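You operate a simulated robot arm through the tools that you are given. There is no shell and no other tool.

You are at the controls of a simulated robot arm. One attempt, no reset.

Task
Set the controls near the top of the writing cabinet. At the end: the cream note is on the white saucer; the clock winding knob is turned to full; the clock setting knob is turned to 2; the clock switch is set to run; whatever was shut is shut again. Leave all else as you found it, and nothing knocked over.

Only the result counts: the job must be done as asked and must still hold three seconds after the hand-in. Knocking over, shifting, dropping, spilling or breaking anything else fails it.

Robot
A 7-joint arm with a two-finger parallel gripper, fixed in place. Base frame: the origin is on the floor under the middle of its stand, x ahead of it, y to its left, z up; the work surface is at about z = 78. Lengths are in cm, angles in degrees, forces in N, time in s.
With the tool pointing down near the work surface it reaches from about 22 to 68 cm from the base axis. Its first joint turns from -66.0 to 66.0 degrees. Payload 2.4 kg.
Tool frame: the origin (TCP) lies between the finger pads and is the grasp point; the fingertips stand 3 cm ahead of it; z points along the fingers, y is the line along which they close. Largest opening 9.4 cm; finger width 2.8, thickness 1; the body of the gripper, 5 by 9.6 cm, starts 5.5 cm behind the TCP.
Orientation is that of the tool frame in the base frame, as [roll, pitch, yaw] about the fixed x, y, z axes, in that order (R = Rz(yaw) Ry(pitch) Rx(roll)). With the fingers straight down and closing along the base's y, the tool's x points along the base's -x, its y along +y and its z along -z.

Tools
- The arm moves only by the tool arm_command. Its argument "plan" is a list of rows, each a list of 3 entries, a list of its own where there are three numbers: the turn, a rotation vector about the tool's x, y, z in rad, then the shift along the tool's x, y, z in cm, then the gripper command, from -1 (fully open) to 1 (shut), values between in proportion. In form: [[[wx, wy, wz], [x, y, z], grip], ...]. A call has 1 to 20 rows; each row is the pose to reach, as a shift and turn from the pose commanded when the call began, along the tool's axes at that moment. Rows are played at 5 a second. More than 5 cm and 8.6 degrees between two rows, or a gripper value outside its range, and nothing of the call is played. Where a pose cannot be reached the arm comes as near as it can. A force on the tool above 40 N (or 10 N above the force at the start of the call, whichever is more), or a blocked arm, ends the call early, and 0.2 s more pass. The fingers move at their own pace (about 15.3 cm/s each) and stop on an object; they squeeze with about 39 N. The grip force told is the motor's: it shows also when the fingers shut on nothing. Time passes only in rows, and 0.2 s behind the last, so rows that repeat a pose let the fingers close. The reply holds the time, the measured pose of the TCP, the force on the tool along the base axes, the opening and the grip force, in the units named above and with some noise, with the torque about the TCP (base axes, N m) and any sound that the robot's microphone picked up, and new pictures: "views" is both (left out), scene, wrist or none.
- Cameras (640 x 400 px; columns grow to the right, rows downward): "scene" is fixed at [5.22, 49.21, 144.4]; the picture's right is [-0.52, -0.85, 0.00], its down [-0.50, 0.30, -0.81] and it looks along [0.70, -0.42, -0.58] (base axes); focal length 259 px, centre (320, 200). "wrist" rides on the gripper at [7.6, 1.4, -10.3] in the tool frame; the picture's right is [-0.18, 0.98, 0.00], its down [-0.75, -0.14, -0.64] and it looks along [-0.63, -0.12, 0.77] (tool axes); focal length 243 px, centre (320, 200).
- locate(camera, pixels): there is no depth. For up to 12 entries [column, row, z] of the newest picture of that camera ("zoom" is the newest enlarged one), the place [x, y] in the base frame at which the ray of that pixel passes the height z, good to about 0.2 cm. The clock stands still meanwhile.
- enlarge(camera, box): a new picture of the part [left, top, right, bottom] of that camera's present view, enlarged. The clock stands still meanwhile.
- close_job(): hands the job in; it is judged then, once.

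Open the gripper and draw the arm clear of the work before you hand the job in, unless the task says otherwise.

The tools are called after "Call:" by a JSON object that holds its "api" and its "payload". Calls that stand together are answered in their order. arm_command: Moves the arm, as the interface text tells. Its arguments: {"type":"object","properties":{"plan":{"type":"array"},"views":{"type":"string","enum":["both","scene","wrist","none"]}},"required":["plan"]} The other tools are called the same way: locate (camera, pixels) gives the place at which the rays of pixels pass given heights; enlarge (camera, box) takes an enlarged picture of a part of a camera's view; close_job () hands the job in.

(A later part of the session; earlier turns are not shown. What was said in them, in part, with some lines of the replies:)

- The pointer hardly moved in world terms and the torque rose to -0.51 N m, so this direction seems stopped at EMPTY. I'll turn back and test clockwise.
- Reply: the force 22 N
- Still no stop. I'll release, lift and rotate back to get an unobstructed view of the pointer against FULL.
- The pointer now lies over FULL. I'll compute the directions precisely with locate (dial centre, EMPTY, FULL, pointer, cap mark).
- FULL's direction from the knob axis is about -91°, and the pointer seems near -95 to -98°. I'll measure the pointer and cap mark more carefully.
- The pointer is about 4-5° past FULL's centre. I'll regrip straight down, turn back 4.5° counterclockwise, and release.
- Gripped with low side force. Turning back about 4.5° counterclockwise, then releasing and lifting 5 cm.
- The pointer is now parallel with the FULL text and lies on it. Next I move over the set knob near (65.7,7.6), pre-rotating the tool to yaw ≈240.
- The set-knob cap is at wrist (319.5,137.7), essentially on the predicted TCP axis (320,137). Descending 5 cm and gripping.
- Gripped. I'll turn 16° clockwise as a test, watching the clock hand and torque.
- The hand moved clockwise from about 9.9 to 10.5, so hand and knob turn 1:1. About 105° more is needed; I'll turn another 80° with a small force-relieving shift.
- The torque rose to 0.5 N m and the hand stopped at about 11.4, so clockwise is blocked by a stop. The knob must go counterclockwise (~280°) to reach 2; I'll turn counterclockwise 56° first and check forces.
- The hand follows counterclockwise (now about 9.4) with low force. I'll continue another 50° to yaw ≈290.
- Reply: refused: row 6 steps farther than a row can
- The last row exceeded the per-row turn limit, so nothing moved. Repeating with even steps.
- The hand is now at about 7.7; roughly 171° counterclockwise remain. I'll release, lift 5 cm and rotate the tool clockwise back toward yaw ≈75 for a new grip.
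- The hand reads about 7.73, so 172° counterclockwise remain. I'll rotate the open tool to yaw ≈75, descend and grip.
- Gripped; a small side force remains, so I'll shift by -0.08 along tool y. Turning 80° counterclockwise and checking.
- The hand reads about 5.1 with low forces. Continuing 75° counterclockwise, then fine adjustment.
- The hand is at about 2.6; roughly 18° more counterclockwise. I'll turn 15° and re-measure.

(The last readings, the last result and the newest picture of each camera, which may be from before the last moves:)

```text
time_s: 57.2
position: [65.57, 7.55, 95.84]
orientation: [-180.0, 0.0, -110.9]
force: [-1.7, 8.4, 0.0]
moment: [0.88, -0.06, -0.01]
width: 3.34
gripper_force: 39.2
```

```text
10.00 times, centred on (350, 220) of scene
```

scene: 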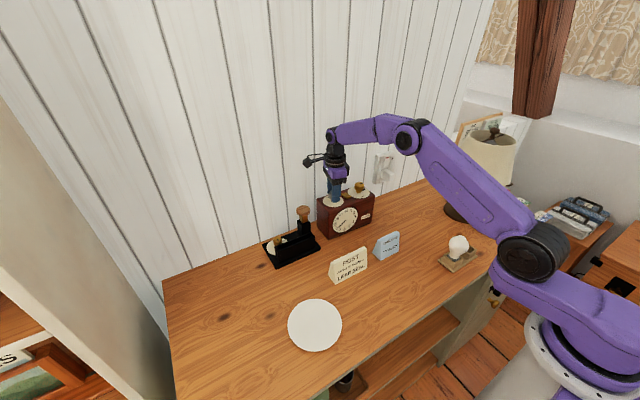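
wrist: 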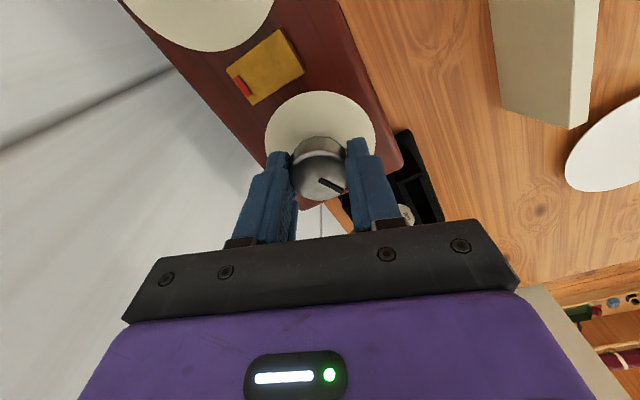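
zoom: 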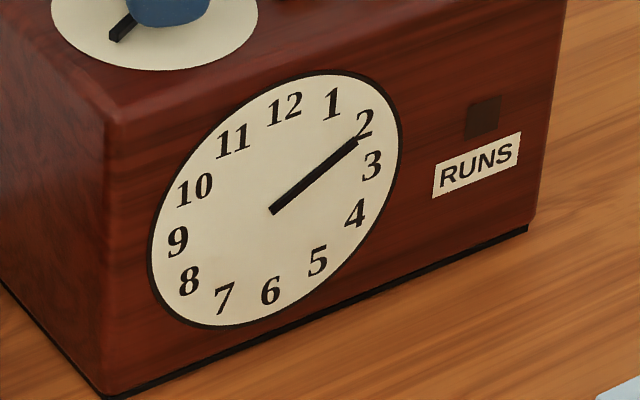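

The hand is at about 2.1 (63°). I'll turn about 3° more and release.

Call:
{"api": "arm_command", "payload": {"plan": [[[0, 0, -0.025], [0, 0, 0], 1], [[0, 0, -0.05], [0, 0, 0], 1], [[0, 0, -0.05], [0, 0, 0], 1]], "views": "none"}}

Call:
{"api": "enlarge", "payload": {"camera": "scene", "box": [330, 200, 370, 240]}}

```text
time_s: 58.0
position: [65.63, 7.53, 95.73]
orientation: [179.9, 0.1, -108.1]
force: [-2.0, 11.0, 0.7]
moment: [0.52, -0.11, 0.02]
width: 3.33
gripper_force: 39.3
```

```text
10.00 times, centred on (350, 220) of scene
```

zoom: 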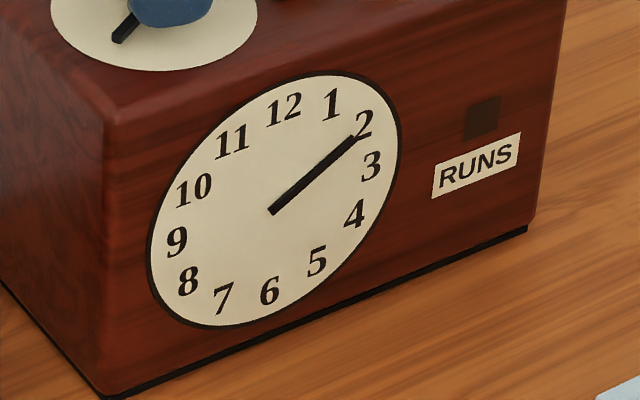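

The hand now reads 60° = 2 o'clock. I'll release, lift, and move above the switch's front half at about (64.3,1.95), then close the fingers for pressing.

Call:
{"api": "arm_command", "payload": {"plan": [[[0, 0, 0], [0, 0, 0], 0.0], [[0, 0, 0], [0, 0, 0], -0.2], [[0, 0, 0], [0, 0, -2.5], -0.2], [[0, 0, 0], [0, 0, -5], -0.2], [[0, 0, -0.1], [1.9, -0.16, -5], -0.2], [[0, 0, -0.2], [3.75, -0.32, -5], 0.3], [[0, 0, -0.31], [5.63, -0.47, -5], 1], [[0, 0, -0.31], [5.63, -0.47, -5], 1], [[0, 0, -0.31], [5.63, -0.47, -5], 1]]}}

Call:
{"api": "enlarge", "payload": {"camera": "scene", "box": [300, 170, 400, 240]}}

Call:
{"api": "enlarge", "payload": {"camera": "wrist", "box": [240, 60, 400, 200]}}

Call:
{"api": "enlarge", "payload": {"camera": "scene", "box": [322, 183, 354, 208]}}

```text
time_s: 60.0
position: [64.28, 1.92, 100.77]
orientation: [-180.0, 0.1, -90.3]
force: [-0.6, 0.2, -1.0]
moment: [-0.02, 0.02, 0.01]
width: 0.0
gripper_force: 33.1
```

scene: 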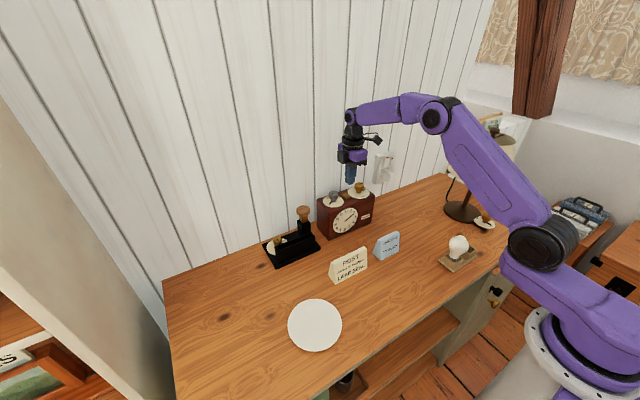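
wrist: 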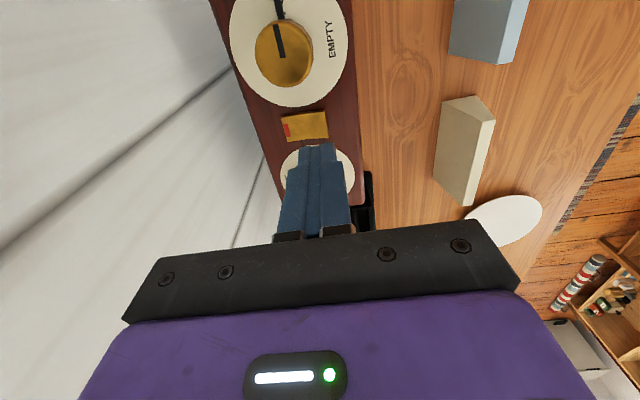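

```text
5.71 times, centred on (350, 205) of scene
```

zoom: 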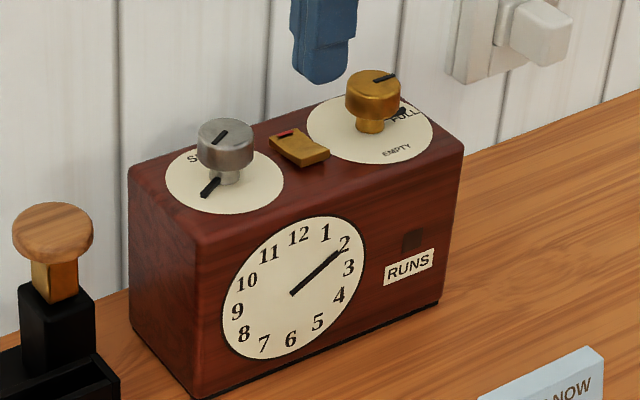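

```text
2.86 times, centred on (320, 130) of wrist
```

zoom: 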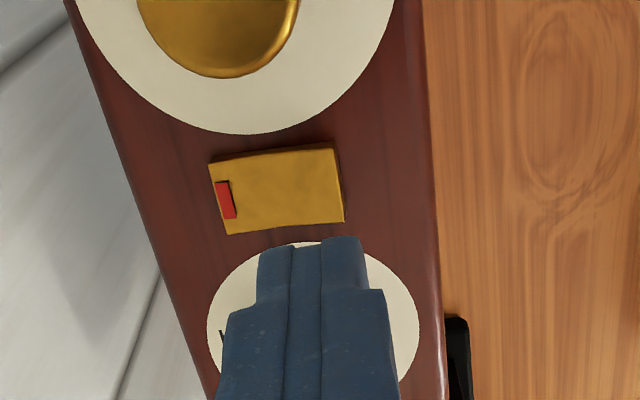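

```text
16.00 times, centred on (338, 196) of scene
```

zoom: 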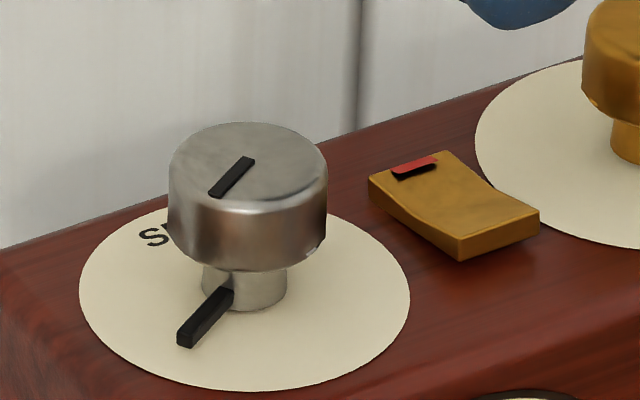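

The hand sits on 2. The rocker's front end is raised and the lamp above RUNS is dark, so pressing the front end should set it to run. I'll locate the rocker's ends.

Call:
{"api": "locate", "payload": {"camera": "wrist", "pixels": [[327, 124, 92.3], [284.3, 130, 92], [306, 126.5, 92], [280.8, 117, 92], [325.2, 110, 92.3], [328, 137.7, 92.3], [287.8, 142.2, 92]]}}

Call:
{"api": "locate", "payload": {"camera": "scene", "pixels": [[346.75, 198.4, 92.3], [351.75, 196.75, 92.3], [341.1, 194.6, 92], [345.9, 192.9, 92]]}}

```text
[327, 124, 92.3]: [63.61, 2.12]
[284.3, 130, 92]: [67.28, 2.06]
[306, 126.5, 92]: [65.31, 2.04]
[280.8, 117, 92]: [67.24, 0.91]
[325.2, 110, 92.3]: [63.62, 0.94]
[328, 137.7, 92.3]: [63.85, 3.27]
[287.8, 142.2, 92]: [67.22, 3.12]
```

```text
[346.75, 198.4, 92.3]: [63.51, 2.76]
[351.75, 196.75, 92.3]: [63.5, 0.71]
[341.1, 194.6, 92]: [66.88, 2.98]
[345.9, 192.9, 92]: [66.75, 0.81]
```

The rocker spans x 63.6–67.0, y 0.85–3.0. The closed fingertips are over its front half, so I'll descend to just above it and then press in small steps.

Call:
{"api": "arm_command", "payload": {"plan": [[[0, 0, 0], [0, 0.1, 2.5], 1], [[0, 0, 0], [0, 0.1, 4.6], 1], [[0, 0, 0], [0, 0.1, 5.0], 1], [[0, 0, 0], [0, 0.1, 5.2], 1]], "views": "wrist"}}

Call:
{"api": "enlarge", "payload": {"camera": "scene", "box": [320, 175, 370, 225]}}

```text
time_s: 61.0
position: [64.27, 1.95, 95.49]
orientation: [-180.0, 0.2, -90.4]
force: [0.3, -0.2, 1.5]
moment: [-0.03, 0.0, 0.03]
width: 0.0
gripper_force: 33.3
```

wrist: 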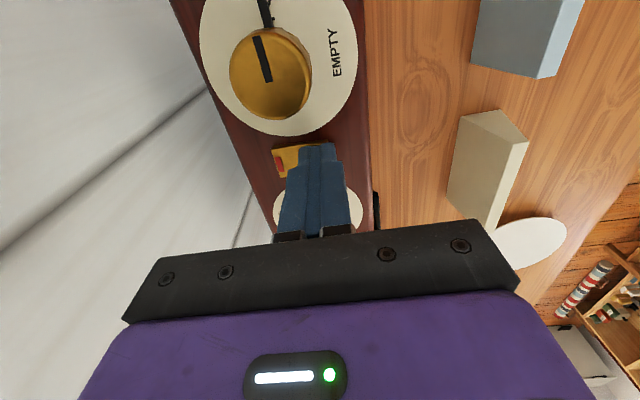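

```text
8.00 times, centred on (345, 200) of scene
```

zoom: 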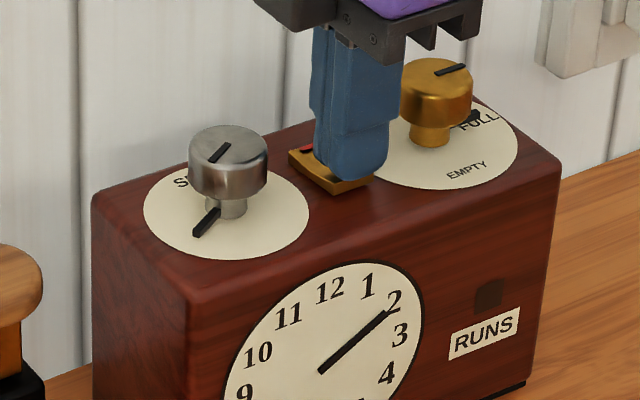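

The fingertips are right over the rocker's front half with almost no force (1.5 N). I'll press down in small steps.

Call:
{"api": "arm_command", "payload": {"plan": [[[0, 0, 0], [0, 0, 0.15], 1], [[0, 0, 0], [0, 0, 0.3], 1], [[0, 0, 0], [0, 0, 0.45], 1]], "views": "none"}}

Call:
{"api": "enlarge", "payload": {"camera": "scene", "box": [320, 175, 370, 225]}}

```text
time_s: 61.8
position: [64.18, 1.97, 95.22]
orientation: [179.9, -0.1, -90.4]
force: [-4.7, 0.6, 9.7]
moment: [0.03, 0.07, 0.01]
width: 0.0
gripper_force: 33.2
```

```text
8.00 times, centred on (345, 200) of scene
```

zoom: 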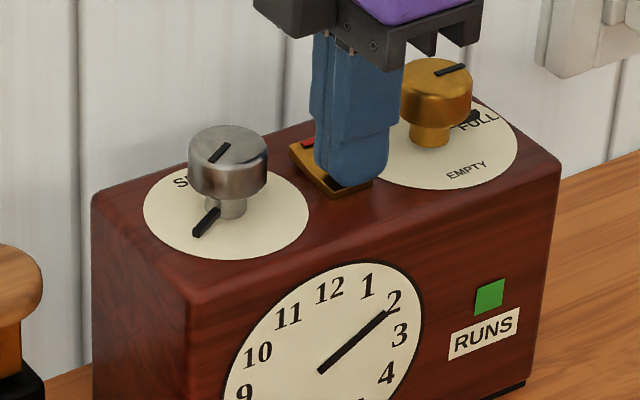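

The RUNS lamp has turned green. I'll lift straight up and verify it stays.

Call:
{"api": "arm_command", "payload": {"plan": [[[0, 0, 0], [0, 0, -1], 1], [[0, 0, 0], [0, 0, -4], 1], [[0, 0, 0], [0, 0, -7], 1], [[0, 0, 0], [0, 0, -7], 1]]}}

Call:
{"api": "enlarge", "payload": {"camera": "scene", "box": [300, 170, 400, 240]}}

Call:
{"api": "enlarge", "payload": {"camera": "scene", "box": [260, 220, 420, 360]}}

```text
time_s: 62.8
position: [64.27, 1.71, 102.06]
orientation: [-180.0, 0.0, -90.4]
force: [0.7, -0.3, -0.6]
moment: [0.02, 0.03, 0.0]
width: 0.01
gripper_force: 33.3
```

scene: 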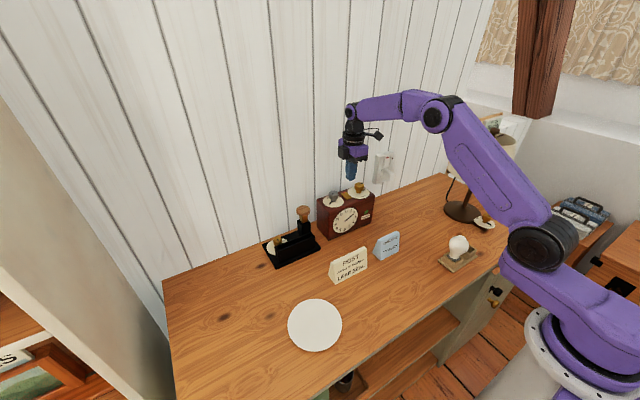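
wrist: 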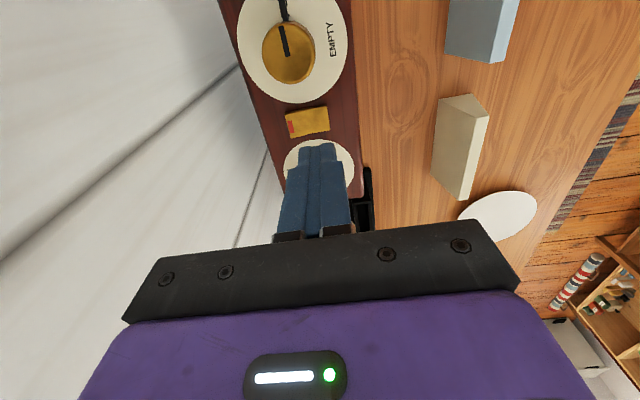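

```text
5.71 times, centred on (350, 205) of scene
```

zoom: 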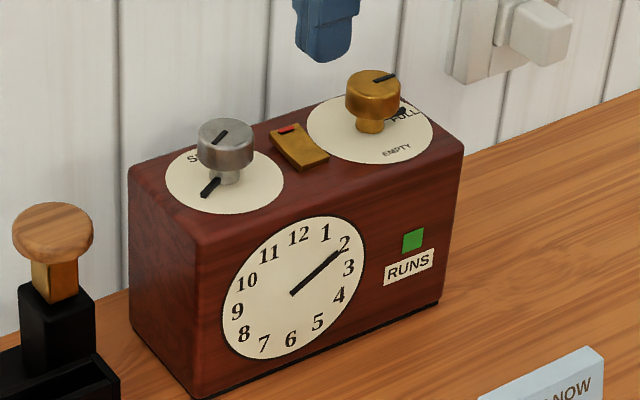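

```text
2.86 times, centred on (340, 290) of scene
```

zoom: 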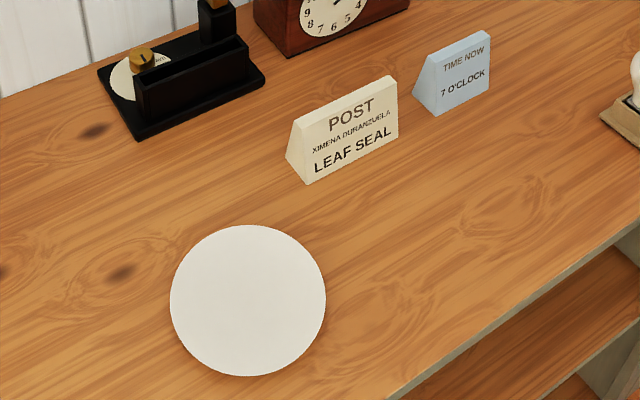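

The lamp stays green after lifting. Next is the cream note: I'll locate its corners and the saucer edges from the scene view.

Call:
{"api": "locate", "payload": {"camera": "scene", "pixels": [[334.4, 284.1, 78], [367.3, 267.3, 78], [327.8, 276.0, 78], [332.3, 262.0, 84], [332.3, 262.0, 85], [364.8, 247.0, 84], [364.8, 247.0, 85], [315, 299, 79], [315, 351.5, 79], [287.8, 325, 79], [342, 325, 79], [315, 325, 78]]}}

Call:
{"api": "enlarge", "payload": {"camera": "scene", "box": [320, 240, 375, 290]}}

Call:
{"api": "enlarge", "payload": {"camera": "scene", "box": [280, 290, 350, 360]}}

```text
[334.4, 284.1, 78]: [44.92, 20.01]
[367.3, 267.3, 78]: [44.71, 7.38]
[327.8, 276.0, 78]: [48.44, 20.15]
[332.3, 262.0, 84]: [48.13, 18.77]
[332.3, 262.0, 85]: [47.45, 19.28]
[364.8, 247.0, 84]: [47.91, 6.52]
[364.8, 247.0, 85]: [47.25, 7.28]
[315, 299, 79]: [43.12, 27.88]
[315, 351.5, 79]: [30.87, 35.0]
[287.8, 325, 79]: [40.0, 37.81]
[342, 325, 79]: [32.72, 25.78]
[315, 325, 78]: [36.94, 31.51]
```

```text
8.00 times, centred on (348, 265) of scene
```

zoom: 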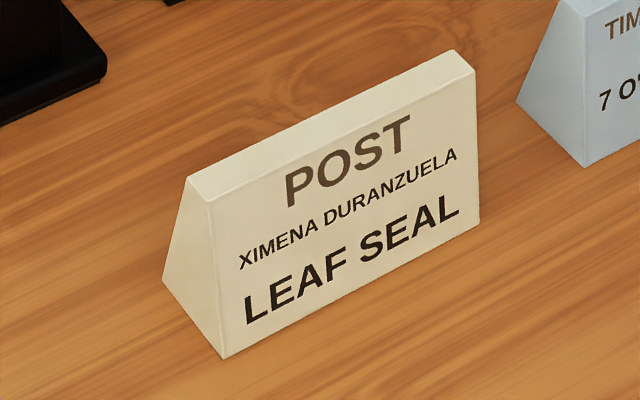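

```text
5.71 times, centred on (315, 325) of scene
```

zoom: 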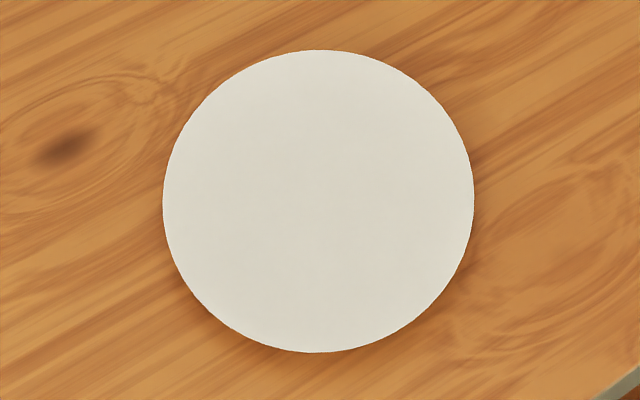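

The note's base spans x≈44.8–48.5 and y≈7.4–20.1 (centre (46.65,13.75)), tapering to a thin top near z≈85.7. The saucer is a flat 14 cm disc centred near (36.7,31.6). I'll move above the note keeping yaw 270 so the fingers close across its depth.

Call:
{"api": "arm_command", "payload": {"plan": [[[0, 0, 0], [-2.3, 3.5, 0.5], 1], [[0, 0, 0], [-4.6, 7.0, 1.5], 0.5], [[0, 0, 0], [-7.0, 10.6, 3], -0.38], [[0, 0, 0], [-9.3, 14.2, 4.5], -0.38], [[0, 0, 0], [-11.68, 17.68, 6], -0.38], [[0, 0, 0], [-11.68, 17.68, 6], -0.38]]}}

Call:
{"api": "enlarge", "payload": {"camera": "wrist", "box": [200, 20, 440, 210]}}

```text
time_s: 64.2
position: [46.61, 13.63, 96.28]
orientation: [180.0, 0.1, -90.5]
force: [0.4, -0.2, 0.1]
moment: [0.0, -0.01, 0.01]
width: 6.49
gripper_force: 0.0
```

scene: 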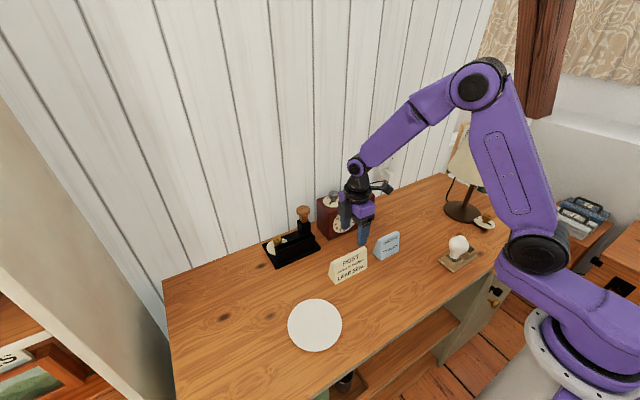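
wrist: 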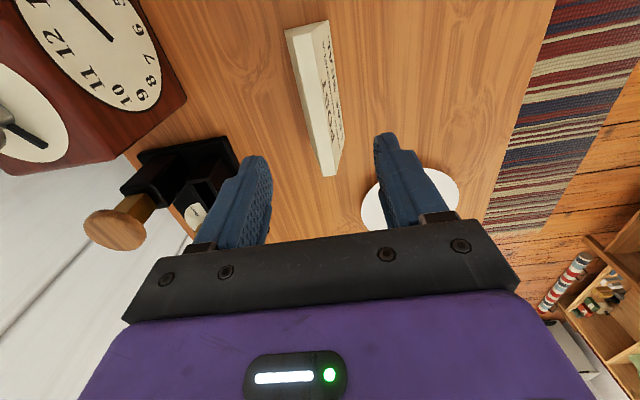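

```text
2.11 times, centred on (320, 115) of wrist
```

zoom: 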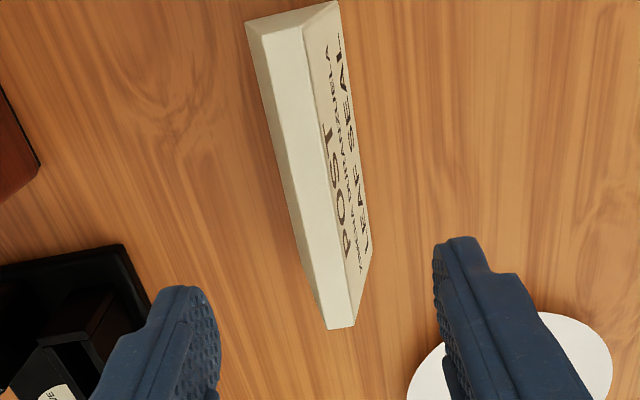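

The note is between and ahead of the fingers. I'll locate its top-face corners and base edge from this view.

Call:
{"api": "locate", "payload": {"camera": "wrist", "pixels": [[285.4, 33.0, 85.5], [311.9, 32.1, 85.5], [323.3, 175.7, 85.5], [336.1, 174.7, 85.5], [329.5, 16, 78], [343.7, 134, 78], [285.4, 33.0, 86], [323.3, 175.7, 86], [336.1, 174.7, 86]]}}

Call:
{"api": "enlarge", "payload": {"camera": "wrist", "box": [270, 0, 370, 190]}}

```text
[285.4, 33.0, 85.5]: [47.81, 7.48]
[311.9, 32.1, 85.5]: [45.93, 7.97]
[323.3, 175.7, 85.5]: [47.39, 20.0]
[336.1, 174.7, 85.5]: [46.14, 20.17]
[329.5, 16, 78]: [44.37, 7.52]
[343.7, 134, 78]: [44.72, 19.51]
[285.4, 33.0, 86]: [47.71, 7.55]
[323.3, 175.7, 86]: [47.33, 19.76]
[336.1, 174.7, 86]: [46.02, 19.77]
```

```text
2.11 times, centred on (320, 95) of wrist
```

zoom: 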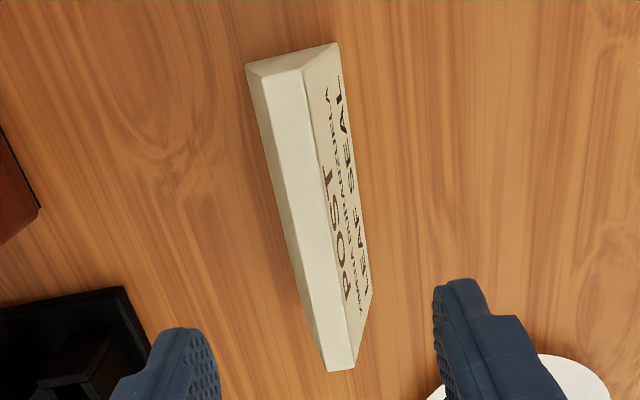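

Call:
{"api": "locate", "payload": {"camera": "wrist", "pixels": [[285.4, 30.1, 78], [328.5, 20.1, 78], [344.6, 138.6, 78], [290.6, 37.2, 85], [311.5, 33.4, 85], [323.3, 176, 85], [335.6, 174.6, 85], [290.6, 37.2, 85.7], [311.5, 33.4, 85.7], [323.3, 176, 85.7], [335.6, 174.6, 85.7]]}}

```text
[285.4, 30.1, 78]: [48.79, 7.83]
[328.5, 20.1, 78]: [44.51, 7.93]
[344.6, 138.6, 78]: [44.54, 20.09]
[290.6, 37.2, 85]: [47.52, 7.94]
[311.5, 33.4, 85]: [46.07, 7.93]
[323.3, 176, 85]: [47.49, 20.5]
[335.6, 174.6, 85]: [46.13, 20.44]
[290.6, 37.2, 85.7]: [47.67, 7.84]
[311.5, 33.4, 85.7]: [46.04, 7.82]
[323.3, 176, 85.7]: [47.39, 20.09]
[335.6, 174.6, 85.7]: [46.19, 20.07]
```

The note's centre is (46.7,13.97), base 4.3 cm deep, 12.2 cm long, top at z≈85.7. I'll descend to TCP z≈83.5 with the fingers open on either side.

Call:
{"api": "arm_command", "payload": {"plan": [[[0, 0, 0], [-0.27, -0.08, 3.5], -0.38], [[0, 0, 0], [-0.27, -0.08, 7], -0.38], [[0, 0, 0], [-0.27, -0.08, 10.5], -0.38], [[0, 0, 0], [-0.27, -0.08, 12.6], -0.38], [[0, 0, 0], [-0.27, -0.08, 12.6], -0.38]]}}

Call:
{"api": "enlarge", "payload": {"camera": "scene", "box": [300, 200, 400, 300]}}

```text
time_s: 65.4
position: [46.64, 14.03, 83.39]
orientation: [-180.0, 0.1, -90.3]
force: [0.6, 0.5, -0.8]
moment: [-0.01, -0.03, -0.01]
width: 6.49
gripper_force: 0.0
```

scene: 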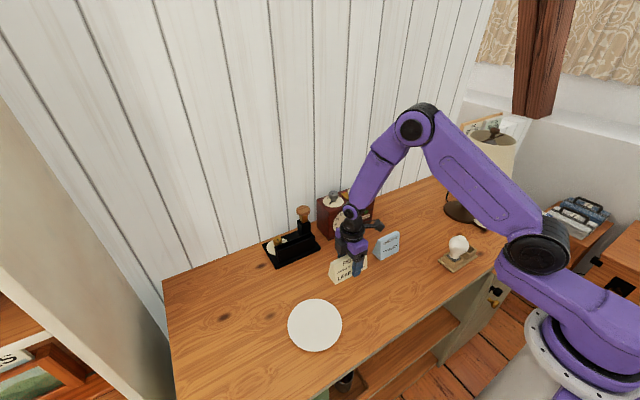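
wrist: 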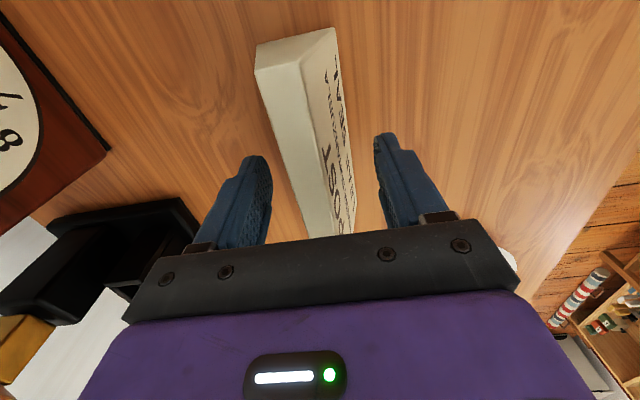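

```text
4.00 times, centred on (350, 250) of scene
```

zoom: 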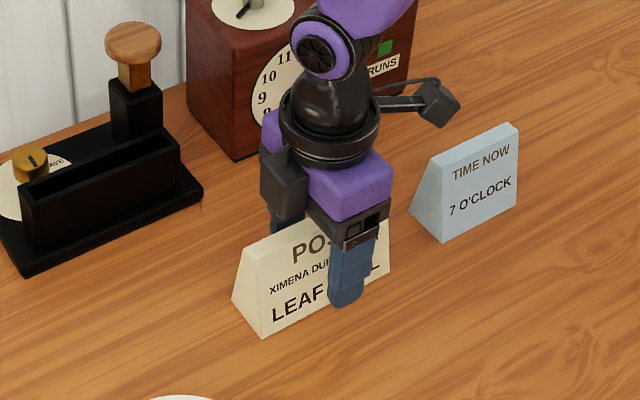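

The fingers straddle the note at mid-length. Closing now.

Call:
{"api": "arm_command", "payload": {"plan": [[[0, 0, 0], [0, 0, 0], 0.0], [[0, 0, 0], [0, 0, 0], 0.3], [[0, 0, 0], [0, 0, 0], 1], [[0, 0, 0], [0, 0, 0], 1], [[0, 0, 0], [0, 0, 0], 1]]}}

```text
time_s: 66.6
position: [46.56, 14.04, 83.61]
orientation: [180.0, 0.0, -90.4]
force: [0.5, 0.1, 0.3]
moment: [-0.01, 0.0, 0.01]
width: 3.23
gripper_force: 39.2
```

scene: 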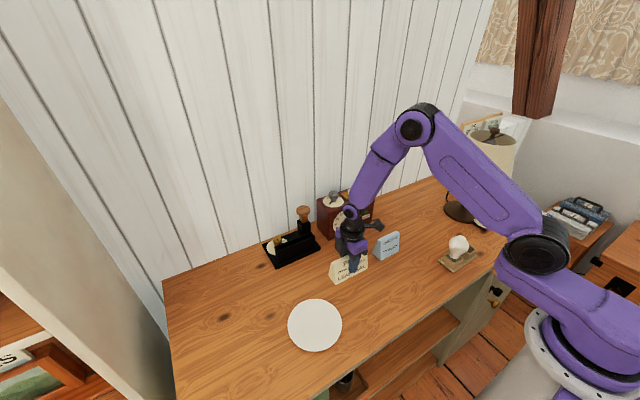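
wrist: 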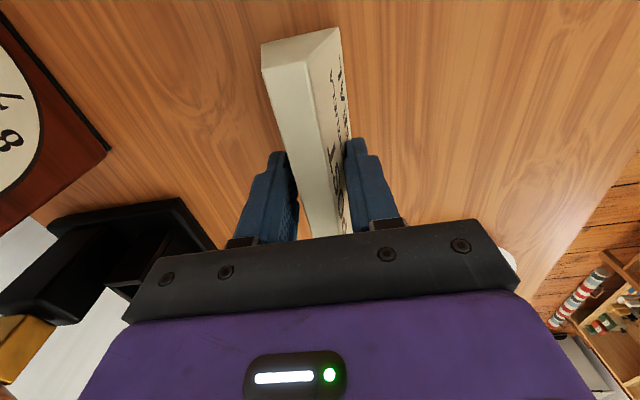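

The note is held at 3.23 cm width with little side force. I'll lift slowly 3 cm and check.

Call:
{"api": "arm_command", "payload": {"plan": [[[0, 0, 0], [0, 0, -0.5], 1], [[0, 0, 0], [0, 0, -1.5], 1], [[0, 0, 0], [0, 0, -3], 1], [[0, 0, 0], [0, 0, -3], 1]]}}

Call:
{"api": "enlarge", "payload": {"camera": "scene", "box": [300, 200, 400, 300]}}

```text
time_s: 67.6
position: [46.6, 14.0, 86.4]
orientation: [-180.0, 0.0, -90.5]
force: [0.4, 0.0, 0.0]
moment: [-0.01, -0.01, 0.03]
width: 3.21
gripper_force: 39.1
```

scene: 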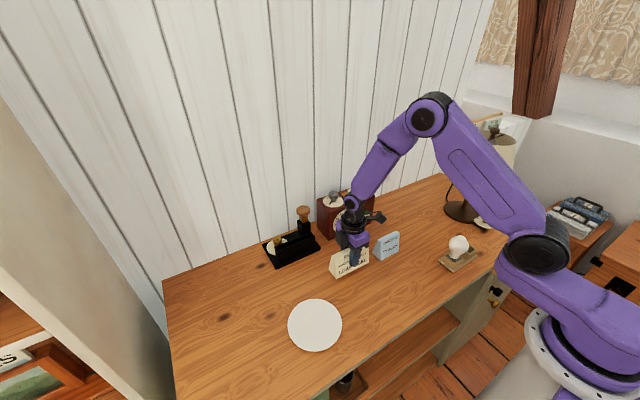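
wrist: 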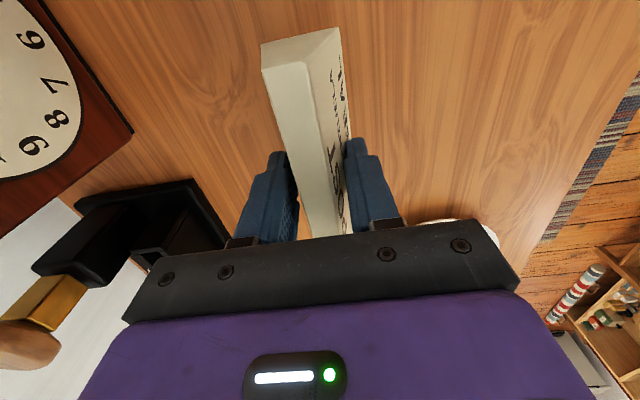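

```text
4.00 times, centred on (350, 250) of scene
```

zoom: 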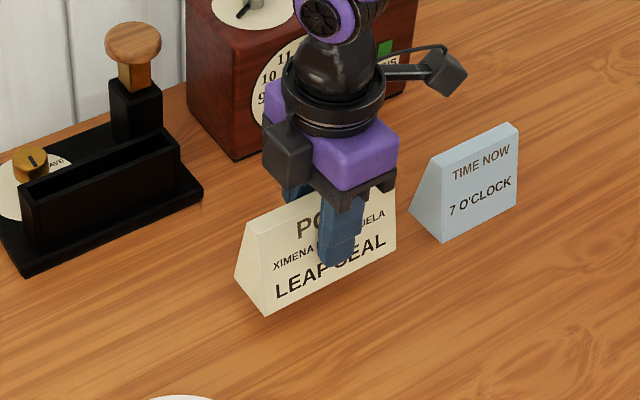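

The note came up level with no slip. I'll lift 3 cm more and carry it above the saucer at (36.7,31.6).

Call:
{"api": "arm_command", "payload": {"plan": [[[0, 0, 0], [0, 0, -1.5], 1], [[0, 0, 0], [0, 0, -3], 1], [[0, 0, 0], [-2.5, 1.4, -3], 1], [[0, 0, 0], [-5.5, 3.2, -3], 1], [[0, 0, 0], [-8.5, 4.9, -3], 1], [[0, 0, 0], [-11.5, 6.7, -3], 1], [[0, 0, 0], [-14.5, 8.4, -3], 1], [[0, 0, 0], [-16.5, 9.5, -3], 1], [[0, 0, 0], [-17.5, 10.1, -3], 1], [[0, 0, 0], [-17.5, 10.1, -3], 1]]}}

Call:
{"api": "enlarge", "payload": {"camera": "scene", "box": [260, 240, 400, 370]}}

```text
time_s: 69.8
position: [36.61, 31.57, 89.46]
orientation: [-179.9, -0.1, -90.4]
force: [-0.2, -0.3, 0.3]
moment: [-0.02, 0.0, 0.01]
width: 3.18
gripper_force: 39.1
```

scene: 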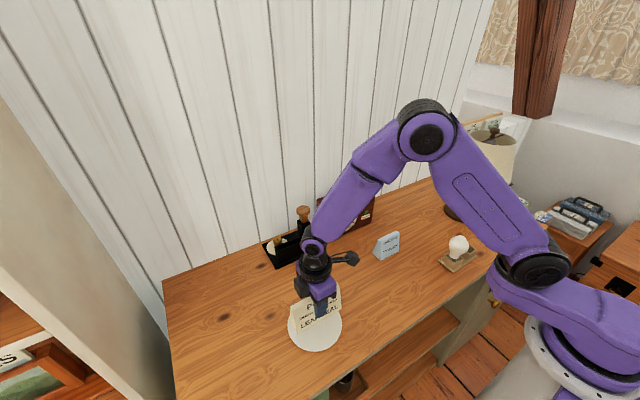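
wrist: 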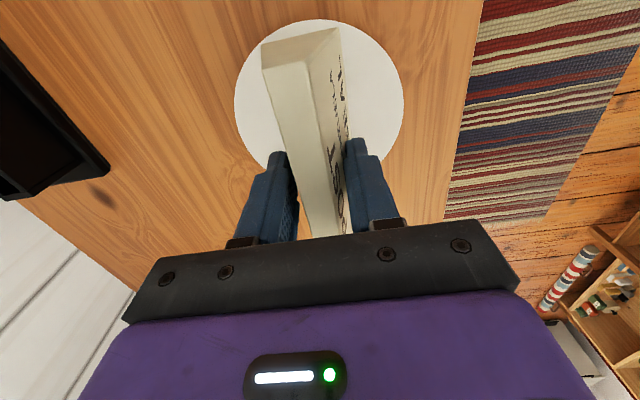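

```text
3.08 times, centred on (330, 305) of scene
```

zoom: 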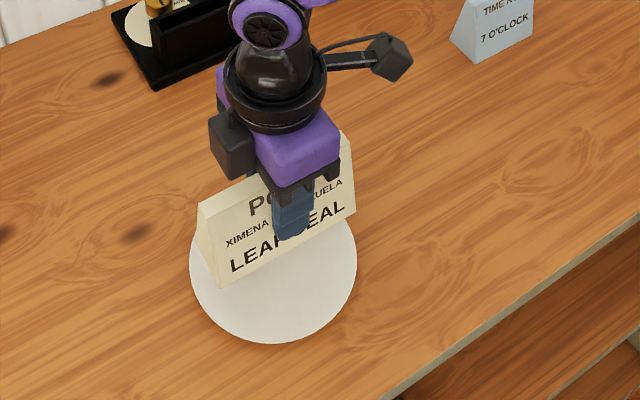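

The note is over the saucer. I'll verify the saucer's edges from the wrist view before lowering.

Call:
{"api": "locate", "payload": {"camera": "wrist", "pixels": [[235, 98, 79], [404, 92, 79], [319, 19.5, 79], [245, 137, 79], [391, 139, 79], [258, 45, 79], [379, 45, 79]]}}

Call:
{"api": "enlarge", "payload": {"camera": "wrist", "box": [220, 0, 420, 180]}}

```text
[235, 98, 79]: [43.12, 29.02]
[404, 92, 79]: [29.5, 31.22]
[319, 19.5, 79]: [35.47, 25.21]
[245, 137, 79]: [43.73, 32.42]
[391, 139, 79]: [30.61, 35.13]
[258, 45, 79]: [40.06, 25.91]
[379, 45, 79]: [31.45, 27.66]
```

```text
2.22 times, centred on (320, 90) of wrist
```

zoom: 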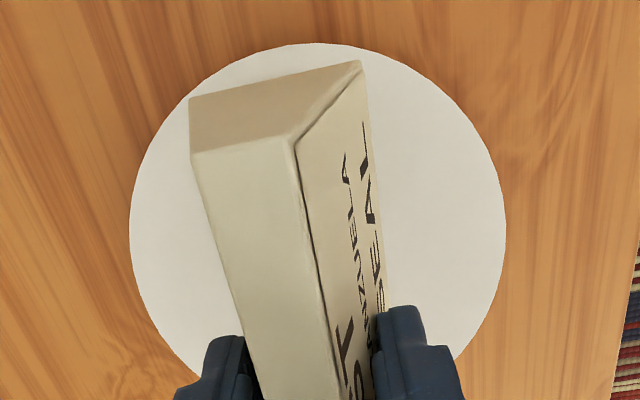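

The saucer centre fits about (36.67,31.8), so I'm within 0.2 cm. I'll lower 4.2 cm with a 0.15 cm correction, then feel for contact.

Call:
{"api": "arm_command", "payload": {"plan": [[[0, 0, 0], [-0.15, 0, 2], 1], [[0, 0, 0], [-0.15, 0, 3.6], 1], [[0, 0, 0], [-0.15, 0, 4.2], 1], [[0, 0, 0], [-0.15, 0, 4.2], 1]]}}

Call:
{"api": "enlarge", "payload": {"camera": "scene", "box": [280, 270, 360, 360]}}

```text
time_s: 70.8
position: [36.77, 31.74, 85.4]
orientation: [-180.0, -0.1, -90.4]
force: [-0.5, 0.1, -0.6]
moment: [0.0, 0.01, 0.02]
width: 3.18
gripper_force: 39.1
```

scene: 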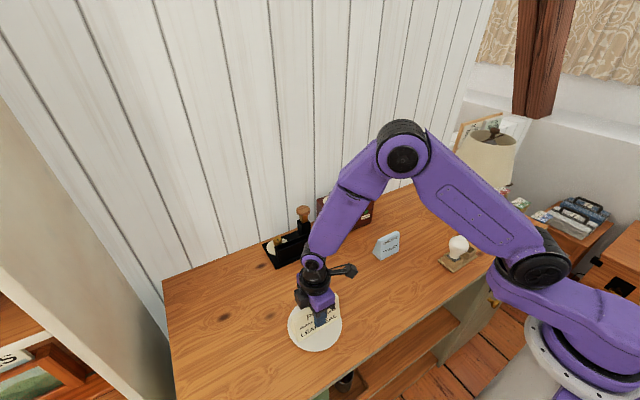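
wrist: 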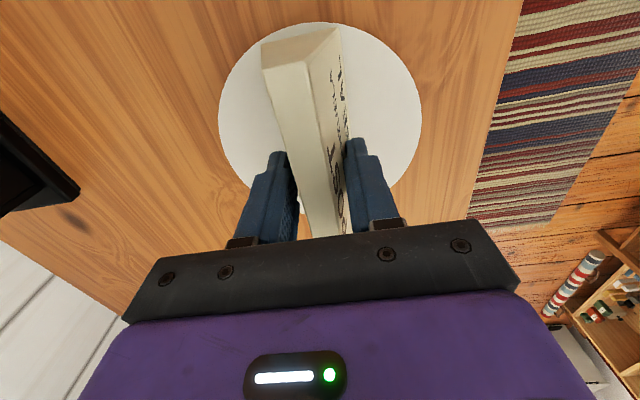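

```text
4.44 times, centred on (320, 315) of scene
```

zoom: 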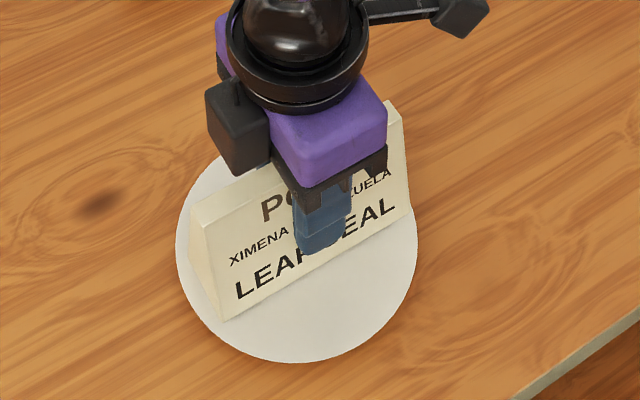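

Still no contact at TCP z≈85.3. Lowering in 0.2 cm steps.

Call:
{"api": "arm_command", "payload": {"plan": [[[0, 0, 0], [0, 0, 0.2], 1], [[0, 0, 0], [0, 0, 0.4], 1], [[0, 0, 0], [0, 0, 0.6], 1]], "views": "none"}}

```text
time_s: 71.6
position: [36.84, 31.62, 85.14]
orientation: [-179.8, 0.1, -90.4]
force: [-4.4, -2.3, 14.0]
moment: [-0.19, 0.16, -0.02]
width: 3.18
gripper_force: 39.2
stopped in row 3: the force on the tool passed its limit at 47 N (the readings are from after the stop); the commanded pose is now the measured one
```

Contact was made at about z=85.1 (47 N peak, now 14 N). I'll look at the note and saucer before releasing.

Call:
{"api": "enlarge", "payload": {"camera": "scene", "box": [280, 270, 360, 360]}}

Call:
{"api": "enlarge", "payload": {"camera": "wrist", "box": [200, 0, 440, 230]}}

```text
4.44 times, centred on (320, 315) of scene
```

zoom: 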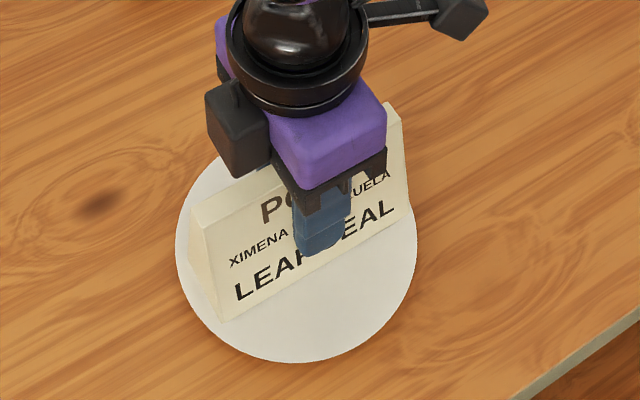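

```text
1.74 times, centred on (320, 115) of wrist
```

zoom: 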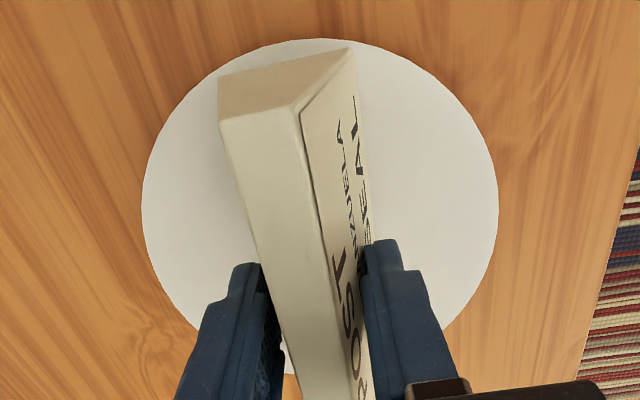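

The note stands on the saucer within its outline. I'll ease up 0.1 cm to relieve the force, then open the fingers.

Call:
{"api": "arm_command", "payload": {"plan": [[[0, 0, 0], [0, 0, -0.05], 1], [[0, 0, 0], [0, 0, -0.08], 1], [[0, 0, 0], [0, 0, -0.08], 1]], "views": "none"}}

```text
time_s: 72.4
position: [36.7, 31.67, 85.15]
orientation: [-179.9, 0.1, -90.4]
force: [-0.4, 0.4, 1.1]
moment: [-0.07, -0.03, -0.02]
width: 3.17
gripper_force: 39.0
```

Force is down to 1 N. Opening the fingers now while holding position.

Call:
{"api": "arm_command", "payload": {"plan": [[[0, 0, 0], [0, 0, 0], 0.2], [[0, 0, 0], [0, 0, 0], 0.0], [[0, 0, 0], [0, 0, 0], -0.38], [[0, 0, 0], [0, 0, 0], -0.38]]}}

Call:
{"api": "enlarge", "payload": {"camera": "scene", "box": [280, 270, 360, 360]}}

Call:
{"api": "enlarge", "payload": {"camera": "wrist", "box": [200, 0, 440, 230]}}

```text
time_s: 73.4
position: [36.75, 31.64, 85.22]
orientation: [-180.0, 0.1, -90.5]
force: [-0.6, 0.0, -0.5]
moment: [-0.01, 0.0, 0.0]
width: 6.52
gripper_force: 0.0
```

scene: 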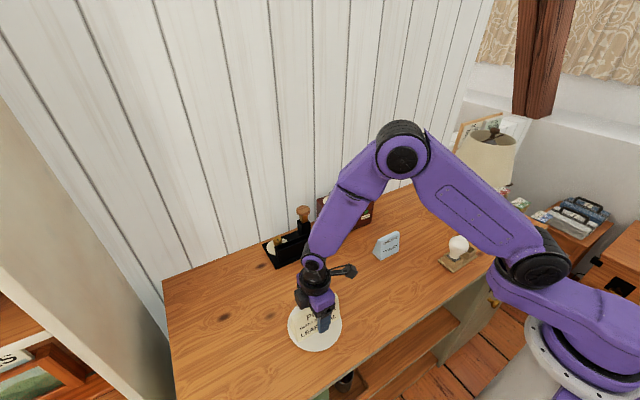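
wrist: 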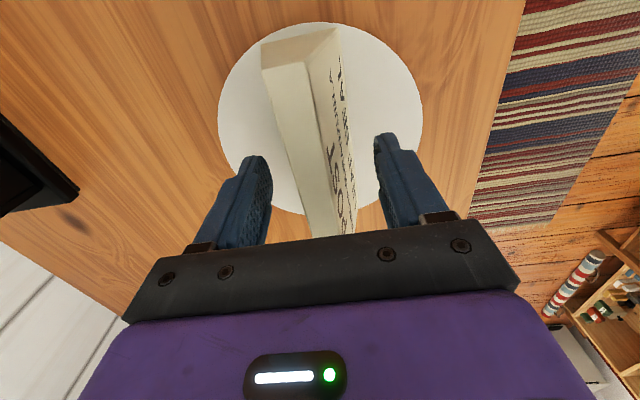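

```text
4.44 times, centred on (320, 315) of scene
```

zoom: 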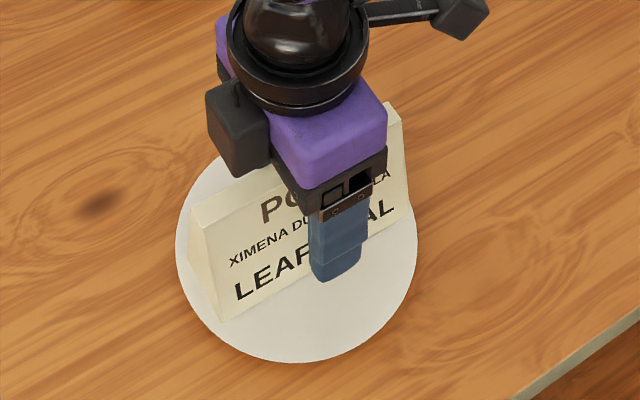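

```text
1.74 times, centred on (320, 115) of wrist
```

zoom: 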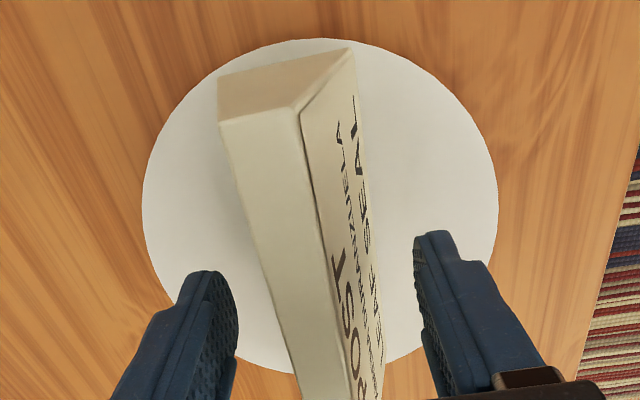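

The note stands freely on the saucer. I'll lift straight up and clear of it.

Call:
{"api": "arm_command", "payload": {"plan": [[[0, 0, 0], [0, 0, -3], -0.38], [[0, 0, 0], [0, 0, -7], -0.38], [[0, 0, 0], [0, 0, -11], -0.38], [[0, 0, 0], [0, 0, -15], -0.38], [[0, 0, 0], [2, 0, -19], -0.38], [[0, 0, 0], [6, 0, -23], -0.38], [[0, 0, 0], [10, 0, -26], -0.38], [[0, 0, 0], [14, 2, -28], -0.38], [[0, 0, 0], [18, 4, -29], -0.38], [[0, 0, 0], [18, 4, -29], -0.38]]}}

Call:
{"api": "enlarge", "payload": {"camera": "scene", "box": [260, 220, 420, 360]}}

Call:
{"api": "enlarge", "payload": {"camera": "scene", "box": [300, 170, 400, 240]}}

```text
refused: row 6 steps farther than a row can; nothing moved
```

```text
2.86 times, centred on (340, 290) of scene
```

zoom: 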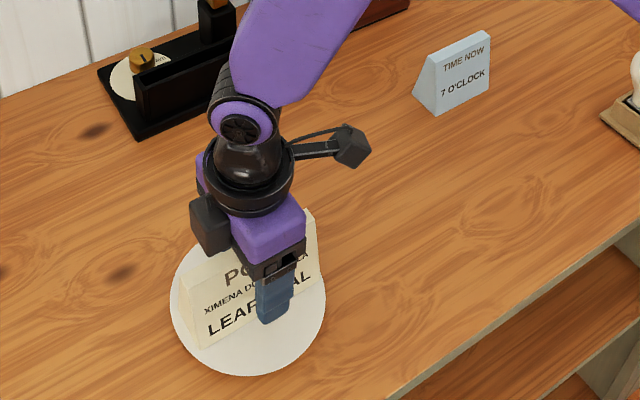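

```text
5.71 times, centred on (350, 205) of scene
```

zoom: 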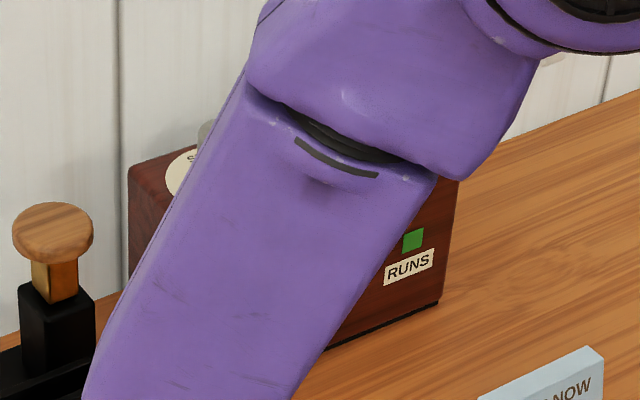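

One row was too long a step, so nothing moved; I'll repeat with shorter steps, straight up first and then sideways.

Call:
{"api": "arm_command", "payload": {"plan": [[[0, 0, 0], [0, 0, -3], -0.38], [[0, 0, 0], [0, 0, -7], -0.38], [[0, 0, 0], [0, 0, -11], -0.38], [[0, 0, 0], [0, 0, -15], -0.38], [[0, 0, 0], [0, 0, -19], -0.38], [[0, 0, 0], [0, 0, -23], -0.38], [[0, 0, 0], [0, 0, -27], -0.38], [[0, 0, 0], [3, 0, -30], -0.38], [[0, 0, 0], [7, 0, -32], -0.38], [[0, 0, 0], [11, 0, -34], -0.38], [[0, 0, 0], [15, 0, -34], -0.38], [[0, 0, 0], [18, 0, -34], -0.38], [[0, 0, 0], [18, 0, -34], -0.38]]}}

Call:
{"api": "enlarge", "payload": {"camera": "scene", "box": [260, 220, 420, 360]}}

Call:
{"api": "enlarge", "payload": {"camera": "scene", "box": [300, 170, 400, 240]}}

```text
time_s: 76.2
position: [36.64, 13.73, 119.27]
orientation: [-179.8, 0.1, -90.5]
force: [0.0, 0.9, -0.6]
moment: [0.0, -0.02, 0.04]
width: 6.47
gripper_force: 0.1
```

scene: 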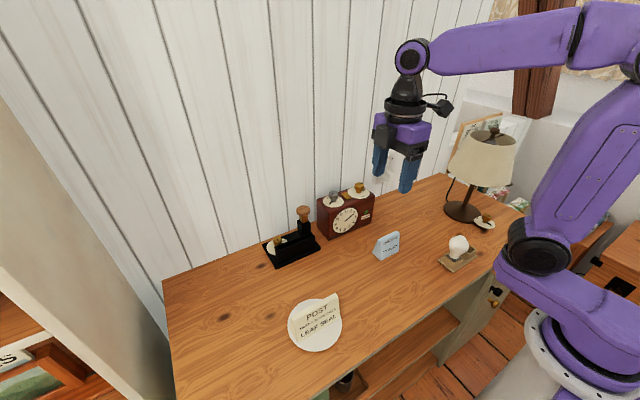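
wrist: 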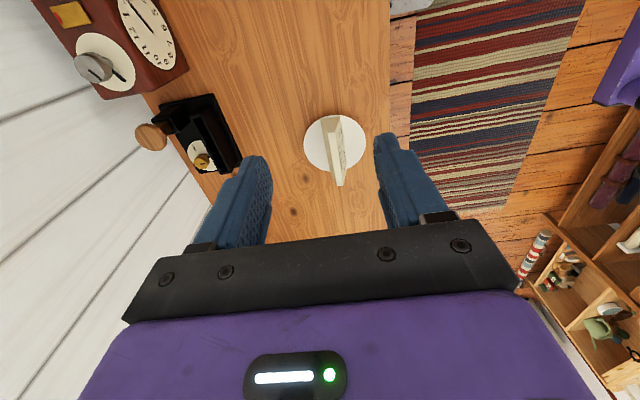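

```text
2.86 times, centred on (340, 290) of scene
```

zoom: 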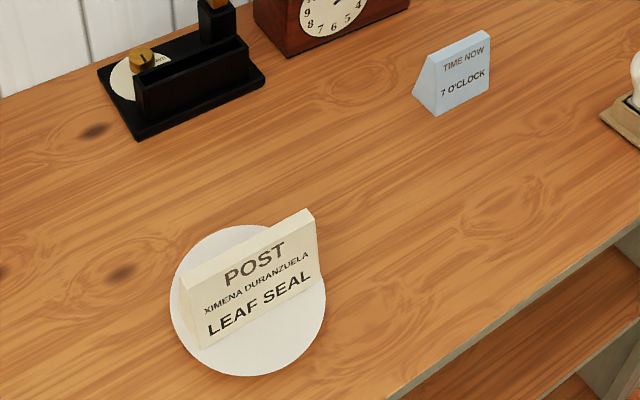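

```text
5.71 times, centred on (350, 205) of scene
```

zoom: 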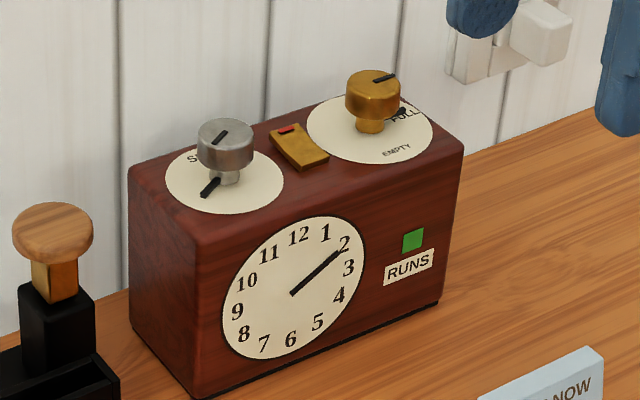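

All items look right: hand on 2, green RUNS lamp, pointer at FULL, note on the saucer. One last close check of the hand and the dials before hand-in.

Call:
{"api": "enlarge", "payload": {"camera": "scene", "box": [330, 200, 370, 240]}}

Call:
{"api": "enlarge", "payload": {"camera": "scene", "box": [345, 175, 377, 205]}}

Call:
{"api": "enlarge", "payload": {"camera": "scene", "box": [280, 280, 350, 360]}}

```text
10.00 times, centred on (350, 220) of scene
```

zoom: 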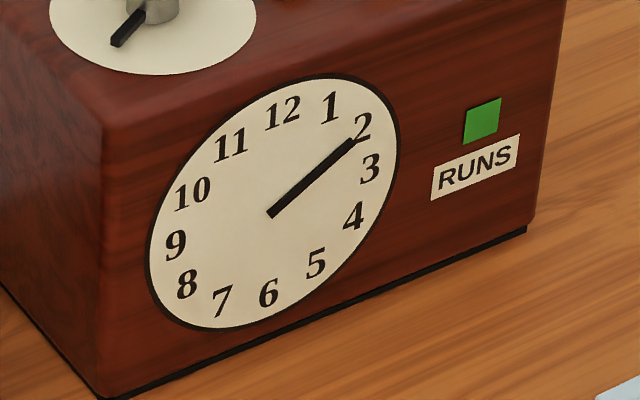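

```text
13.33 times, centred on (361, 190) of scene
```

zoom: 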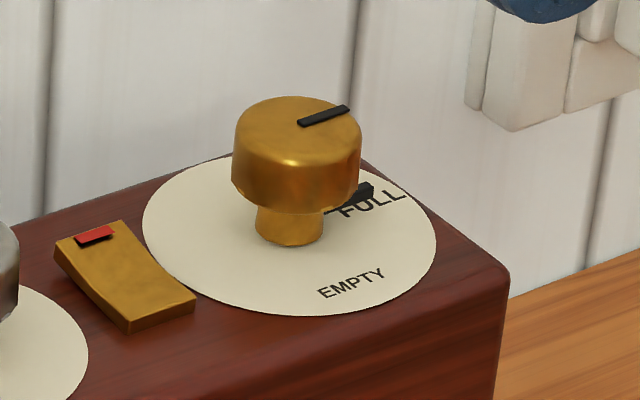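

```text
5.00 times, centred on (315, 320) of scene
```

zoom: 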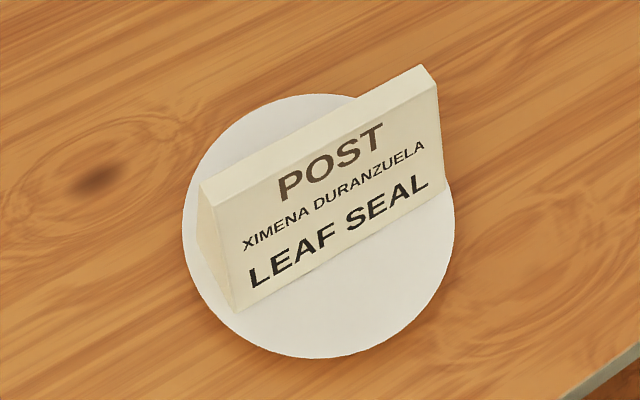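

The pointer is parallel with and over FULL, the hand is on 2, and the note rests fully inside the saucer. I'll open the gripper fully, clear of everything.

Call:
{"api": "arm_command", "payload": {"plan": [[[0, 0, 0], [0, 0, 0], -1], [[0, 0, 0], [0, 0, 0], -1], [[0, 0, 0], [0, 0, 0], -1], [[0, 0, 0], [0, 0, 0], -1], [[0, 0, 0], [0, 0, 0], -1]], "views": "scene"}}

Call:
{"api": "enlarge", "payload": {"camera": "scene", "box": [300, 170, 400, 240]}}

```text
time_s: 77.4
position: [36.42, 13.83, 119.24]
orientation: [-180.0, 0.2, -90.4]
force: [0.0, 0.3, -0.1]
moment: [0.02, 0.0, 0.01]
width: 9.38
gripper_force: 0.0
```

scene: 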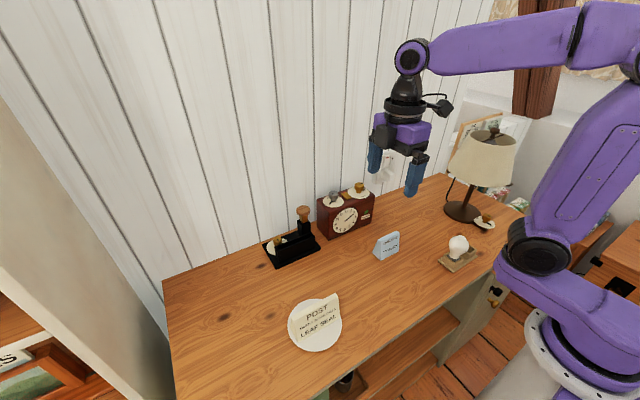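

```text
5.71 times, centred on (350, 205) of scene
```

zoom: 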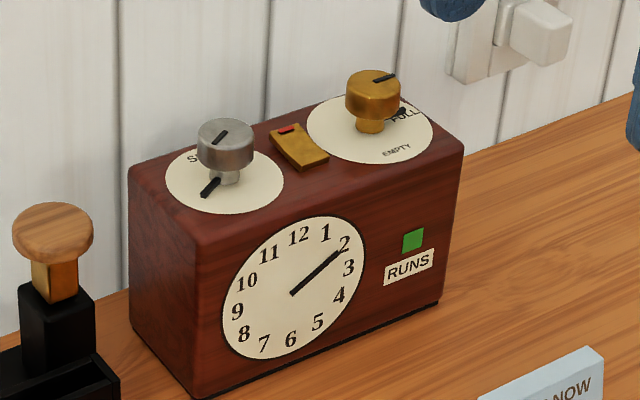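

The gripper is open and clear, and everything is stable: note on the saucer, winding at FULL, hand at 2, RUNS lamp green. Handing the job in.

Call:
{"api": "close_job", "payload": {}}

```text
The job is handed in.
```

I set all the clock controls and moved the note, then handed the job in. The tool only confirmed it was handed in, so I don't know how it was judged.

In the last pictures before hand-in:
- **Note:** the cream note stands upright on the white saucer, inside its edge.
- **Winding knob:** the pointer lies on FULL. I went about 5° past it and turned it back by eye.
- **Setting knob:** the clock hand points at 2.
- **Switch:** it is pressed to run, and the RUNS lamp is green.
- **Gripper:** it is fully open and clear of everything.
- **Shut things:** I opened nothing, so there was nothing to shut again.

**Clock moved slightly:** while I was turning the winding knob, a side force of about 20 N built up. It shifted the clock by about 0.2–0.4 cm and turned it about 1°. I did not push it back.

**Hard touch on the saucer:** setting the note down hit the saucer with a brief 47 N downward force. I saw no movement in the pictures after that. Nothing was knocked over or dropped.
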